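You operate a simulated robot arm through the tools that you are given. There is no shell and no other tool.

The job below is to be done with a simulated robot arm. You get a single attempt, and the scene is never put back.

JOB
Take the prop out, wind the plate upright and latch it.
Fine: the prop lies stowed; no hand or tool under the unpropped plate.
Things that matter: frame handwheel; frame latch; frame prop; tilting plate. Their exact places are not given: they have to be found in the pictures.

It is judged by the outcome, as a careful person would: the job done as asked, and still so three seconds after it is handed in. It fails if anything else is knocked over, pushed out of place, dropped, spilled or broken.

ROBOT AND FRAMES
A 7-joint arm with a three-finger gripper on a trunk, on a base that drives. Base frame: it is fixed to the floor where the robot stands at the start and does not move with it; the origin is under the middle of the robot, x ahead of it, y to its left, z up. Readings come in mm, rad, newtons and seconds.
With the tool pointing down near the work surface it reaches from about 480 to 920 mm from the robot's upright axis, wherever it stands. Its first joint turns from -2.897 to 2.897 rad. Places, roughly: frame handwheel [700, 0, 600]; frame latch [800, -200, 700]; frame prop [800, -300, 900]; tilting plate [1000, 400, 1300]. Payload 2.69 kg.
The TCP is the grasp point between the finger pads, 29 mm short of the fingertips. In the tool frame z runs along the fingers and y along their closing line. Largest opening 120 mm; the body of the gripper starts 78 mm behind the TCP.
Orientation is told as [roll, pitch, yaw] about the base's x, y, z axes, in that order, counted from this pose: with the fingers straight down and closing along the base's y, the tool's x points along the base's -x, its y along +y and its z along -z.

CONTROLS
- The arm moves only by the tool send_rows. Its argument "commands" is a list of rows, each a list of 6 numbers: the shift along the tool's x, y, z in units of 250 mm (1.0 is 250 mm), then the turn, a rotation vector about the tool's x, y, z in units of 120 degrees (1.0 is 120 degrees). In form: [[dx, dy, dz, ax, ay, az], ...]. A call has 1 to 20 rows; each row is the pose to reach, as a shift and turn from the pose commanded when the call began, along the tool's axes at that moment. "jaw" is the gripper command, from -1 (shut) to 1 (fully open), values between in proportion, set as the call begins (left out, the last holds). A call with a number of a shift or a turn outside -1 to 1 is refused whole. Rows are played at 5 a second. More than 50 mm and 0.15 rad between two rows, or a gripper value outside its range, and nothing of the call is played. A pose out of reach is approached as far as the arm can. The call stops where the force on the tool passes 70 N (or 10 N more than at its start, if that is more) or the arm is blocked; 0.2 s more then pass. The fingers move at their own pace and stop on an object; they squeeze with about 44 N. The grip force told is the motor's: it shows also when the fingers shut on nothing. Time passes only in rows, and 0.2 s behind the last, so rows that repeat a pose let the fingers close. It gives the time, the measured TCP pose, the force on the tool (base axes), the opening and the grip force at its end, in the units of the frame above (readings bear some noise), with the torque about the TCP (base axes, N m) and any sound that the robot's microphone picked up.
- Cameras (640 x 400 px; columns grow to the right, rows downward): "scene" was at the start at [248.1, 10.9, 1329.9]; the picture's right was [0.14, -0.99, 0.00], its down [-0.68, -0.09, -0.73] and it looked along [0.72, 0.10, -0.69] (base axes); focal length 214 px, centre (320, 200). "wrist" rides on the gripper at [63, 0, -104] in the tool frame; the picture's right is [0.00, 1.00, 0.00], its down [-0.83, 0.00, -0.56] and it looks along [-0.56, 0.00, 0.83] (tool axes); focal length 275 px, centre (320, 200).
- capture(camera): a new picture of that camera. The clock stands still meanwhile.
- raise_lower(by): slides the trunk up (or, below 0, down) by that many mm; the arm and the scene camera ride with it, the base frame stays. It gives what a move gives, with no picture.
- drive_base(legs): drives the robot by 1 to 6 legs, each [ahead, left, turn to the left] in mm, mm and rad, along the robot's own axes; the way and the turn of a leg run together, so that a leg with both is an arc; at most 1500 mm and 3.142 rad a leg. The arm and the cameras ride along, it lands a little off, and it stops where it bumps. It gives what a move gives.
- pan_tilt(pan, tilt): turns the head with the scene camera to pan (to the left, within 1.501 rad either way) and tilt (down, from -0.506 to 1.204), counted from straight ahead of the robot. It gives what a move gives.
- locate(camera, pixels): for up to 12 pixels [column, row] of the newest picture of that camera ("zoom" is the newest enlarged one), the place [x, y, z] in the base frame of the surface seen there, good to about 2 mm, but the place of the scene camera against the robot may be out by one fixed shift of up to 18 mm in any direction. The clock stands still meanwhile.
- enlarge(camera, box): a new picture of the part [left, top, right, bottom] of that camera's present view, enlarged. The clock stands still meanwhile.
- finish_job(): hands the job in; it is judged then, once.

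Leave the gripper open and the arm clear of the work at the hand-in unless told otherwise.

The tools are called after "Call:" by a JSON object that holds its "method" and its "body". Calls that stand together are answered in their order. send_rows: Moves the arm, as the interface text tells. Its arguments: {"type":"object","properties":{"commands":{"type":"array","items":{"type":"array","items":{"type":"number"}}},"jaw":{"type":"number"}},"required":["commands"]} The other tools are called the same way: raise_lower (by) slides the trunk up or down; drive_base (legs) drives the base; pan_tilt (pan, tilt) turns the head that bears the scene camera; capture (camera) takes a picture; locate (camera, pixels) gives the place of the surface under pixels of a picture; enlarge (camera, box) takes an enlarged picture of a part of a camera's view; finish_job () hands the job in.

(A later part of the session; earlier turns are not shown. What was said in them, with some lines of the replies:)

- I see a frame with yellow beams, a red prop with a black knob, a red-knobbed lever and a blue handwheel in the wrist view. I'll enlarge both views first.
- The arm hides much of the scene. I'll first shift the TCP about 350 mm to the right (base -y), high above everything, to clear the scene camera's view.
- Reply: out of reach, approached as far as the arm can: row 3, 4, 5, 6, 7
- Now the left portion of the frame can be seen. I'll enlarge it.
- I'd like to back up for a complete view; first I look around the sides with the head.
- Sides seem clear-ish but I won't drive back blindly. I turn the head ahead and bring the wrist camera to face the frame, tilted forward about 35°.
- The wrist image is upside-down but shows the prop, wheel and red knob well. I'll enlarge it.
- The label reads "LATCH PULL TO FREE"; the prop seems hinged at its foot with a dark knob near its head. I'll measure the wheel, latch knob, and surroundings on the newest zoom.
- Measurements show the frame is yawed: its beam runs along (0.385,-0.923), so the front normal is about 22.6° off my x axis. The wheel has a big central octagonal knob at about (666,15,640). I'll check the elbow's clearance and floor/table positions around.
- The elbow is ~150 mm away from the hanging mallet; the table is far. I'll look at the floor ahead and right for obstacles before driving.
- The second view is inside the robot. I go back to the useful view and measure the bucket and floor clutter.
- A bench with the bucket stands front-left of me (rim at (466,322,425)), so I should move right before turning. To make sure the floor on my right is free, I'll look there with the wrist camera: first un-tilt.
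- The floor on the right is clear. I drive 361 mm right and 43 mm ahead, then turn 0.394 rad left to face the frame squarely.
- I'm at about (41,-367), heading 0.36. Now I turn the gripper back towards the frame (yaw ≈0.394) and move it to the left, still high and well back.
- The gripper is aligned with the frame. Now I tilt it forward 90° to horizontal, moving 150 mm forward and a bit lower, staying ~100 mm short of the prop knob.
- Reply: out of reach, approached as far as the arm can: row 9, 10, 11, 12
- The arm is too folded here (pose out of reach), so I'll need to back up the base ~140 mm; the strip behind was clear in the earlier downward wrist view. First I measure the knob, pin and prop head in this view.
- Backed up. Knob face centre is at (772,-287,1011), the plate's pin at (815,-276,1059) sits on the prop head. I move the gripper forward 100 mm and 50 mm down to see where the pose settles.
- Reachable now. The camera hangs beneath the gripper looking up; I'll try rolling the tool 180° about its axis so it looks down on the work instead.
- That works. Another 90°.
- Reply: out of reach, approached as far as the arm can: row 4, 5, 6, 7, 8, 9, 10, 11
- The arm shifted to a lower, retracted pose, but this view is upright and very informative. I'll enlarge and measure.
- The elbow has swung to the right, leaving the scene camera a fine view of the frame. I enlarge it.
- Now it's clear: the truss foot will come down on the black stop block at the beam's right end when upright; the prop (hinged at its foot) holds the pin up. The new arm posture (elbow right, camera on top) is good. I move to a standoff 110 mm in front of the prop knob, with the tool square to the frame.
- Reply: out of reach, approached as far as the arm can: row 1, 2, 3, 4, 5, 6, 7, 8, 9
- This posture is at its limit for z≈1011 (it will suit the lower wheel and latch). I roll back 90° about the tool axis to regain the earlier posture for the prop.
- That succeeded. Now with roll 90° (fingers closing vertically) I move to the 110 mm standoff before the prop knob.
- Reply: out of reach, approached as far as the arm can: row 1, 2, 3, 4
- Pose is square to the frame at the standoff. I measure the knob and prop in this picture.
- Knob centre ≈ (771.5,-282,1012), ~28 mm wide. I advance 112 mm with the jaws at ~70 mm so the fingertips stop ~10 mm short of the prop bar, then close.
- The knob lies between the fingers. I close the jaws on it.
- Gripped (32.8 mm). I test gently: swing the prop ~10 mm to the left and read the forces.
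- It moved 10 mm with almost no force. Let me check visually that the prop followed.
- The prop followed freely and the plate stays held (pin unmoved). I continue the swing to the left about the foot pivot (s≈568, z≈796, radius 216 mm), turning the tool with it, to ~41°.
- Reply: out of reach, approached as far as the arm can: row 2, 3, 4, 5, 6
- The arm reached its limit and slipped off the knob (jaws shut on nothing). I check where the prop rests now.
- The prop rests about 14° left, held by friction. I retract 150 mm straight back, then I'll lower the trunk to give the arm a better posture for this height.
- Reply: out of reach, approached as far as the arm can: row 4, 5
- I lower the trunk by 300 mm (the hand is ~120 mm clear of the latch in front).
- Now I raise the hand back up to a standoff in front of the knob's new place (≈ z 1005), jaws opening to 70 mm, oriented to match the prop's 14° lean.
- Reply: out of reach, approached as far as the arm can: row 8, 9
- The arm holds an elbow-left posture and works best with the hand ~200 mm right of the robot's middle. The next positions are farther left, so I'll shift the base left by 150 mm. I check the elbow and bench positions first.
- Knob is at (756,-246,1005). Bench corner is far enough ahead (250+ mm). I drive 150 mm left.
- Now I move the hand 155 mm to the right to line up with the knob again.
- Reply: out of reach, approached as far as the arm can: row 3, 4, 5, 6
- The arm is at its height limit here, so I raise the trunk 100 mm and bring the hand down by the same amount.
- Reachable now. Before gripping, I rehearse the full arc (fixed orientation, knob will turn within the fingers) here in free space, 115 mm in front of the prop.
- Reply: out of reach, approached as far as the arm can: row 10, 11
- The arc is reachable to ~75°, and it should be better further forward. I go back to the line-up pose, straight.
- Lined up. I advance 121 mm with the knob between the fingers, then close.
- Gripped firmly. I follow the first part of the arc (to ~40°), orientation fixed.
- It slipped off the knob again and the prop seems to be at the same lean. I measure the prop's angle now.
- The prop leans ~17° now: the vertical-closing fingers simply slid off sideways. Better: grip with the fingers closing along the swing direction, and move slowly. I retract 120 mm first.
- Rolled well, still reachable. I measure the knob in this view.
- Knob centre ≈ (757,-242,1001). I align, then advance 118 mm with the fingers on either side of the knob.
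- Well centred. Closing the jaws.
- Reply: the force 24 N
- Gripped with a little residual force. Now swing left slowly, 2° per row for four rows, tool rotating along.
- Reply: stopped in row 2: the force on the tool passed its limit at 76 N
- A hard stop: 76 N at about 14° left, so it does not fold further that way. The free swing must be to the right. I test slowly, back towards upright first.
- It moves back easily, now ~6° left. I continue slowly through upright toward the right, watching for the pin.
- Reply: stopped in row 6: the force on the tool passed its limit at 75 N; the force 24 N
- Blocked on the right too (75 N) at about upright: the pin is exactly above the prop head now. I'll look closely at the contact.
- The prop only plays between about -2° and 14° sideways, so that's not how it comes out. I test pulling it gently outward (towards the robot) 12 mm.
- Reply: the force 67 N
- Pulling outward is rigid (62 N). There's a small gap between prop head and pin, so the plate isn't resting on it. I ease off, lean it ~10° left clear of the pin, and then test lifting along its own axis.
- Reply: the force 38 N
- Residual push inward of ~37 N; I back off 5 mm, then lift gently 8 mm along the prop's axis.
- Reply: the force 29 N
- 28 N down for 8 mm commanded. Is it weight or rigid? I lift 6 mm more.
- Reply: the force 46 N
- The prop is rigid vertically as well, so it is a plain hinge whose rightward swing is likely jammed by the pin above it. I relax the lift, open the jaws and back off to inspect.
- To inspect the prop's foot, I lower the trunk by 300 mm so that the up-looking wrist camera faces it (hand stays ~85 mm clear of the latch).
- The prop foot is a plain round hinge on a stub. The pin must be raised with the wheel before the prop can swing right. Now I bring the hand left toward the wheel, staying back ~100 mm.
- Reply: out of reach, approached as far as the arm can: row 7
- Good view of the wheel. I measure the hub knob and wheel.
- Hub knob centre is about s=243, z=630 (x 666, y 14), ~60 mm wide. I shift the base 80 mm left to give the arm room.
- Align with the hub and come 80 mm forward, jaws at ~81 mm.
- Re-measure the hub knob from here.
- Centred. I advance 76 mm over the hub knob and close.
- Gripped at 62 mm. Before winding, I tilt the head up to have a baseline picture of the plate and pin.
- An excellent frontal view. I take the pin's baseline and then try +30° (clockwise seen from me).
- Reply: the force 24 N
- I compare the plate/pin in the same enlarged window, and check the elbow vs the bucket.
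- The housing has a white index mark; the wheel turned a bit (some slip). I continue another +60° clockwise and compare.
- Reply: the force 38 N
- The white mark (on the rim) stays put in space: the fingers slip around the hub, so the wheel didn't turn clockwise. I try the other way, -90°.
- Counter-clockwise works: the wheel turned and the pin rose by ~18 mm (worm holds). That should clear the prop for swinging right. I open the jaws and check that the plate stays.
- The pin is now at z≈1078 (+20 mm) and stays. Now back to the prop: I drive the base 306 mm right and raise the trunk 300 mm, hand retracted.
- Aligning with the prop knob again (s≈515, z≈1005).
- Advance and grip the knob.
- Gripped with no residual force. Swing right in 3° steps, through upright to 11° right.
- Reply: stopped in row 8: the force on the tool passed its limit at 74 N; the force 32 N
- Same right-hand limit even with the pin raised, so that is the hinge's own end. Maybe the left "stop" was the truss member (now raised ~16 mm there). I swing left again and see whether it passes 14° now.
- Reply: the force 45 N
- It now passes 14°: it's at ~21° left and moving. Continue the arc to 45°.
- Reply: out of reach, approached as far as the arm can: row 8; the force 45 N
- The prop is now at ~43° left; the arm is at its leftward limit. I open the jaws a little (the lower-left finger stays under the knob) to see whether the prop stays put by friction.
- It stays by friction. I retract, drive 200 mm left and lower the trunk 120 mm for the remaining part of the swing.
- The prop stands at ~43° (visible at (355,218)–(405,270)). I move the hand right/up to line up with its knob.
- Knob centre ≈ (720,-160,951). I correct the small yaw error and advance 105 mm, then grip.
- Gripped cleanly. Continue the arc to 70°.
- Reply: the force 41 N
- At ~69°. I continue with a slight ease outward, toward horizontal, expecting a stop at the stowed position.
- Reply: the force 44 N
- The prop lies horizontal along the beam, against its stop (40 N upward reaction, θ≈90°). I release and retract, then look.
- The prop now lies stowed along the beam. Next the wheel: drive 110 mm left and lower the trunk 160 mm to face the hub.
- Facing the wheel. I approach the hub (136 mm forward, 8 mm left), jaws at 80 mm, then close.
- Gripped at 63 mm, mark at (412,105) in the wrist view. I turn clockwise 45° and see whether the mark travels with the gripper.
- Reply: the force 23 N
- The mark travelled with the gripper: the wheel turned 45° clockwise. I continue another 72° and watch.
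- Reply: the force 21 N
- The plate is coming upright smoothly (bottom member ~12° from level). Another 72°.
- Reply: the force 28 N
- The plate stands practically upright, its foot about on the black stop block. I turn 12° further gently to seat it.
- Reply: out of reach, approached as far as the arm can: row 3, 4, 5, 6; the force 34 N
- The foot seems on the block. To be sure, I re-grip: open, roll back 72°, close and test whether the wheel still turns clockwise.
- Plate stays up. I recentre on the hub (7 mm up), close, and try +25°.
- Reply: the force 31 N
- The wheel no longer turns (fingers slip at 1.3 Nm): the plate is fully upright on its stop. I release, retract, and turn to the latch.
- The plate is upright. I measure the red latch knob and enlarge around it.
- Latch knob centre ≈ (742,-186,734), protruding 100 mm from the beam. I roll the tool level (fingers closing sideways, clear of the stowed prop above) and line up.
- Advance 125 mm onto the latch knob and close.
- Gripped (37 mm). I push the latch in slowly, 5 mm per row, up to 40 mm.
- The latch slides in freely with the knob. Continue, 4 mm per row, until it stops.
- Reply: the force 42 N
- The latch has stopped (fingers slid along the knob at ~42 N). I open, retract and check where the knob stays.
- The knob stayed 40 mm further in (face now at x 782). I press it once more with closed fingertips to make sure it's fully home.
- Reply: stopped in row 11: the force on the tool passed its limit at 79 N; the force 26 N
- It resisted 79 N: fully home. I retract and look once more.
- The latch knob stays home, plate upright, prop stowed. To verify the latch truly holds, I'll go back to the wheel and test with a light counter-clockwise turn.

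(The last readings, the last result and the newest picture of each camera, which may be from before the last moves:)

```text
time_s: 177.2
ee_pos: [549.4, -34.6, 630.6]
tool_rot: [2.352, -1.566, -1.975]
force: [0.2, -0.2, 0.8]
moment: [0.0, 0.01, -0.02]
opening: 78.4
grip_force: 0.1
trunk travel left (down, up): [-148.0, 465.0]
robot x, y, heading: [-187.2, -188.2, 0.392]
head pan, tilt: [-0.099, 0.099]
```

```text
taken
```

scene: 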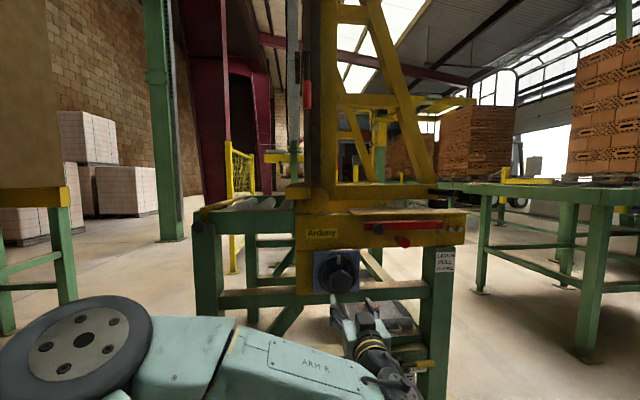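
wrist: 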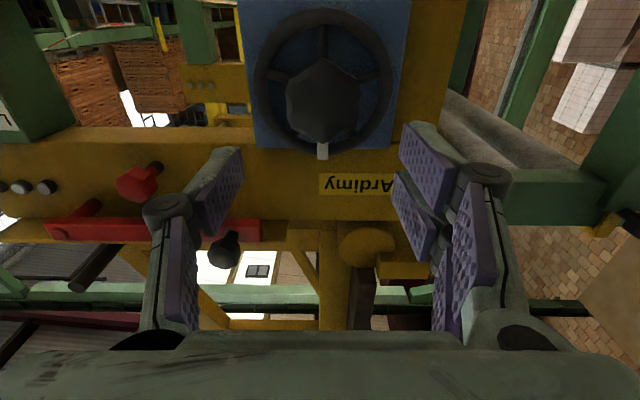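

Aligned with the hub (mark at the top). I advance, grip and try -20°.

Call:
{"method": "send_rows", "body": {"commands": [[0, 0.01, 0.12, 0, 0, 0], [0, 0.01, 0.24, 0, 0, 0], [0, 0.01, 0.36, 0, 0, 0], [0, 0.01, 0.44, 0, 0, 0], [0, 0.01, 0.496, 0, 0, 0], [0, 0.01, 0.496, 0, 0, 0]], "jaw": 0.37}}

Call:
{"method": "send_rows", "body": {"commands": [[0, 0, 0, 0, 0, 0], [0, 0, 0, 0, 0, 0], [0, 0, 0, 0, 0, 0], [0, 0, 0, 0, 0, 0]], "jaw": -1}}

Call:
{"method": "capture", "body": {"camera": "wrist"}}

Call:
{"method": "send_rows", "body": {"commands": [[0, 0, 0, 0, 0, -0.03], [0, 0, 0, 0, 0, -0.06], [0, 0, 0, 0, 0, -0.09], [0, 0, 0, 0, 0, -0.12], [0, 0, 0, 0, 0, -0.15], [0, 0, 0, 0, 0, -0.17], [0, 0, 0, 0, 0, -0.17]]}}

Call:
{"method": "capture", "body": {"camera": "wrist"}}

Call:
{"method": "enlarge", "body": {"camera": "scene", "box": [390, 160, 480, 260]}}

```text
time_s: 178.6
ee_pos: [662.1, 12.1, 632.0]
tool_rot: [2.321, -1.564, -1.942]
force: [0.2, 0.1, 0.2]
moment: [0.01, 0.02, 0.0]
opening: 82.3
grip_force: 0.0
trunk travel left (down, up): [-148.0, 465.0]
robot x, y, heading: [-188.2, -193.8, 0.394]
head pan, tilt: [-0.099, 0.099]
```

```text
time_s: 179.6
ee_pos: [662.0, 13.4, 632.2]
tool_rot: [2.317, -1.565, -1.937]
force: [-1.6, 1.1, 0.2]
moment: [0.04, 0.06, 0.11]
opening: 63.3
grip_force: 44.7
trunk travel left (down, up): [-148.0, 465.0]
robot x, y, heading: [-187.0, -191.2, 0.395]
head pan, tilt: [-0.099, 0.099]
```

```text
taken
```

wrist: 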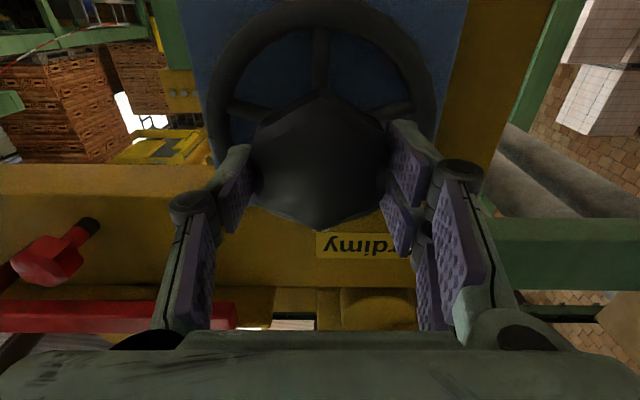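

```text
time_s: 181.2
ee_pos: [662.3, 14.7, 634.2]
tool_rot: [-1.596, -1.219, 1.977]
force: [-10.7, 10.6, 12.6]
moment: [1.84, -0.14, 0.33]
opening: 61.6
grip_force: 45.0
trunk travel left (down, up): [-148.0, 465.0]
robot x, y, heading: [-189.6, -188.1, 0.39]
head pan, tilt: [-0.099, 0.099]
```

```text
taken
```

wrist: 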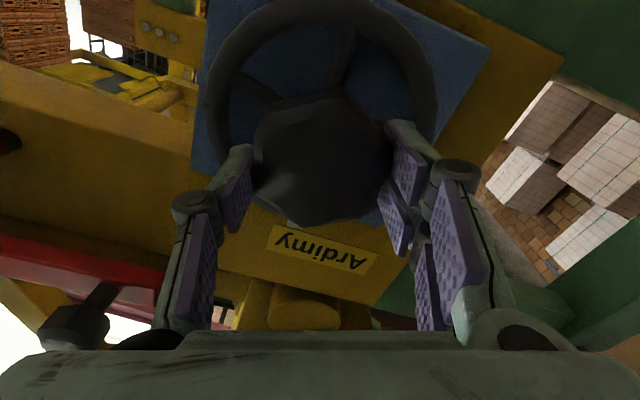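

```text
4.00 times, centred on (435, 210) of scene
```

zoom: 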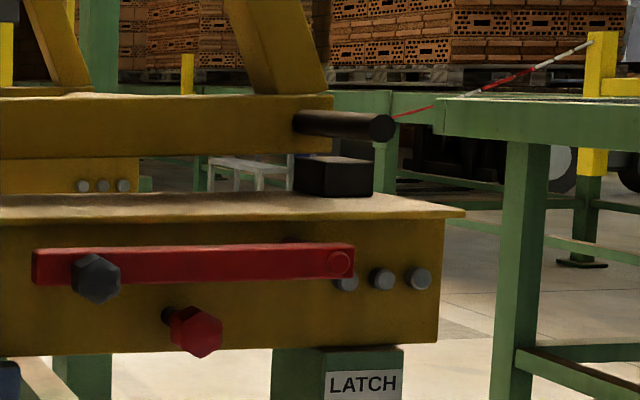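

The wheel resists 1.84 Nm and doesn't turn back: the latch holds. I turn back to relax the torque, release and retract.

Call:
{"method": "send_rows", "body": {"commands": [[0, 0, 0, 0, 0, 0.04], [0, 0, 0, 0, 0, 0.08], [0, 0, 0, 0, 0, 0.12], [0, 0, 0, 0, 0, 0.16], [0, 0, 0, 0, 0, 0.19], [0, 0, 0, 0, 0, 0.19]]}}

Call:
{"method": "send_rows", "body": {"commands": [[0, 0, 0, 0, 0, 0], [0, 0, 0, 0, 0, 0], [0, 0, 0, 0, 0, 0], [0, 0, -0.15, 0, 0, 0], [0, 0, -0.3, 0, 0, 0], [0, 0, -0.45, 0, 0, 0], [0, 0, -0.6, 0, 0, 0]], "jaw": 1}}

Call:
{"method": "capture", "body": {"camera": "wrist"}}

Call:
{"method": "capture", "body": {"camera": "scene"}}

Call:
{"method": "enlarge", "body": {"camera": "scene", "box": [280, 80, 480, 260]}}

```text
time_s: 182.6
ee_pos: [661.6, 12.8, 629.6]
tool_rot: [1.561, -1.522, -1.182]
force: [2.1, 6.2, -2.2]
moment: [-1.04, 0.02, 0.17]
opening: 62.6
grip_force: 44.9
trunk travel left (down, up): [-148.0, 465.0]
robot x, y, heading: [-187.8, -188.7, 0.389]
head pan, tilt: [-0.099, 0.099]
```

```text
time_s: 184.2
ee_pos: [522.0, -42.0, 629.2]
tool_rot: [1.657, -1.524, -1.276]
force: [0.5, 0.7, 0.0]
moment: [0.03, 0.05, 0.01]
opening: 119.9
grip_force: 0.1
trunk travel left (down, up): [-148.0, 465.0]
robot x, y, heading: [-188.4, -191.0, 0.397]
head pan, tilt: [-0.099, 0.099]
```

```text
taken
```

wrist: 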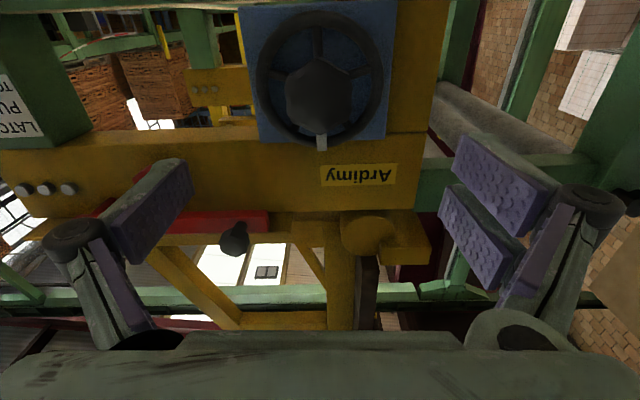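

```text
taken
```

scene: 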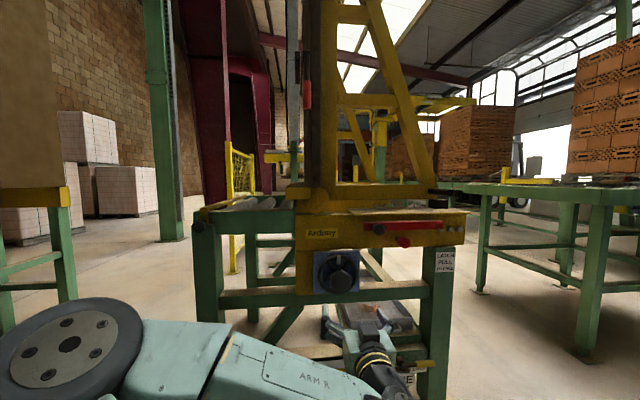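

```text
2.22 times, centred on (380, 170) of scene
```

zoom: 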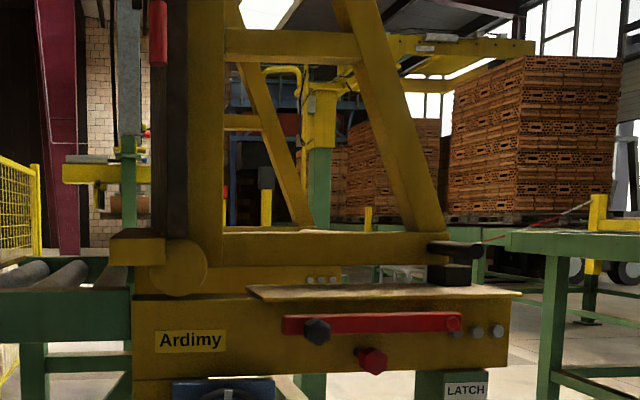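

Everything reads right: plate upright on its block, prop stowed, latch home, hand open and clear. A last check that the bench and bucket stand undisturbed.

Call:
{"method": "pan_tilt", "body": {"pan": 0.2, "tilt": 0.75}}

Call:
{"method": "capture", "body": {"camera": "scene"}}

```text
time_s: 185.3
ee_pos: [523.3, -41.2, 628.4]
tool_rot: [1.65, -1.526, -1.271]
force: [-0.1, -1.2, 1.0]
moment: [0.03, -0.01, -0.01]
opening: 119.9
grip_force: 0.1
trunk travel left (down, up): [-148.0, 465.0]
robot x, y, heading: [-186.0, -191.1, 0.39]
head pan, tilt: [0.201, 0.75]
```

```text
taken
```

scene: 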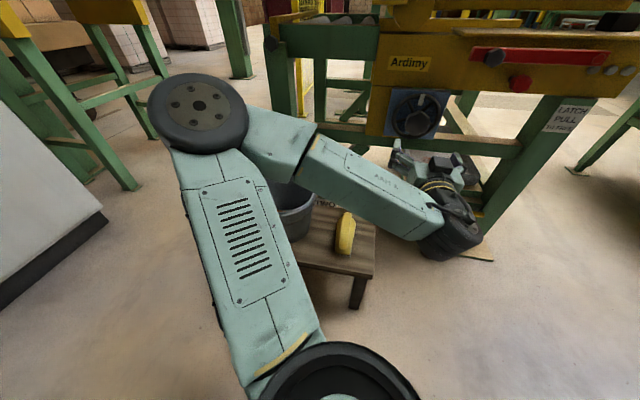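

The bench, bucket and yellow item are untouched, and the hand is open and clear of the frame. I hand the job in.

Call:
{"method": "finish_job", "body": {}}

```text
The job is handed in.
```

The job is done and handed in. The plate stands upright on its black stop block, the latch is pushed home, and the prop lies stowed along the beam.

- **Prop:** It would not swing clear at first. I wound the wheel a little counter-clockwise to raise the plate's pin about 20 mm. The prop then swung left and lay flat against its stop. My gripper stayed in front of the frame throughout and was never under the plate.
- **Plate:** I wound it clockwise until the wheel would not turn any further and its foot sat on the stop block.
- **Latch:** I pushed the red knob in about 40 mm. It then held against 79 N. A light counter-clockwise turn on the wheel met firm resistance and the plate did not come back, so I take it as latched. I could not see the latch pin itself engage.

Before handing in I checked the bench, the bucket and the yellow item on the bench, and they were undisturbed. The gripper is open and the arm is clear of the frame.
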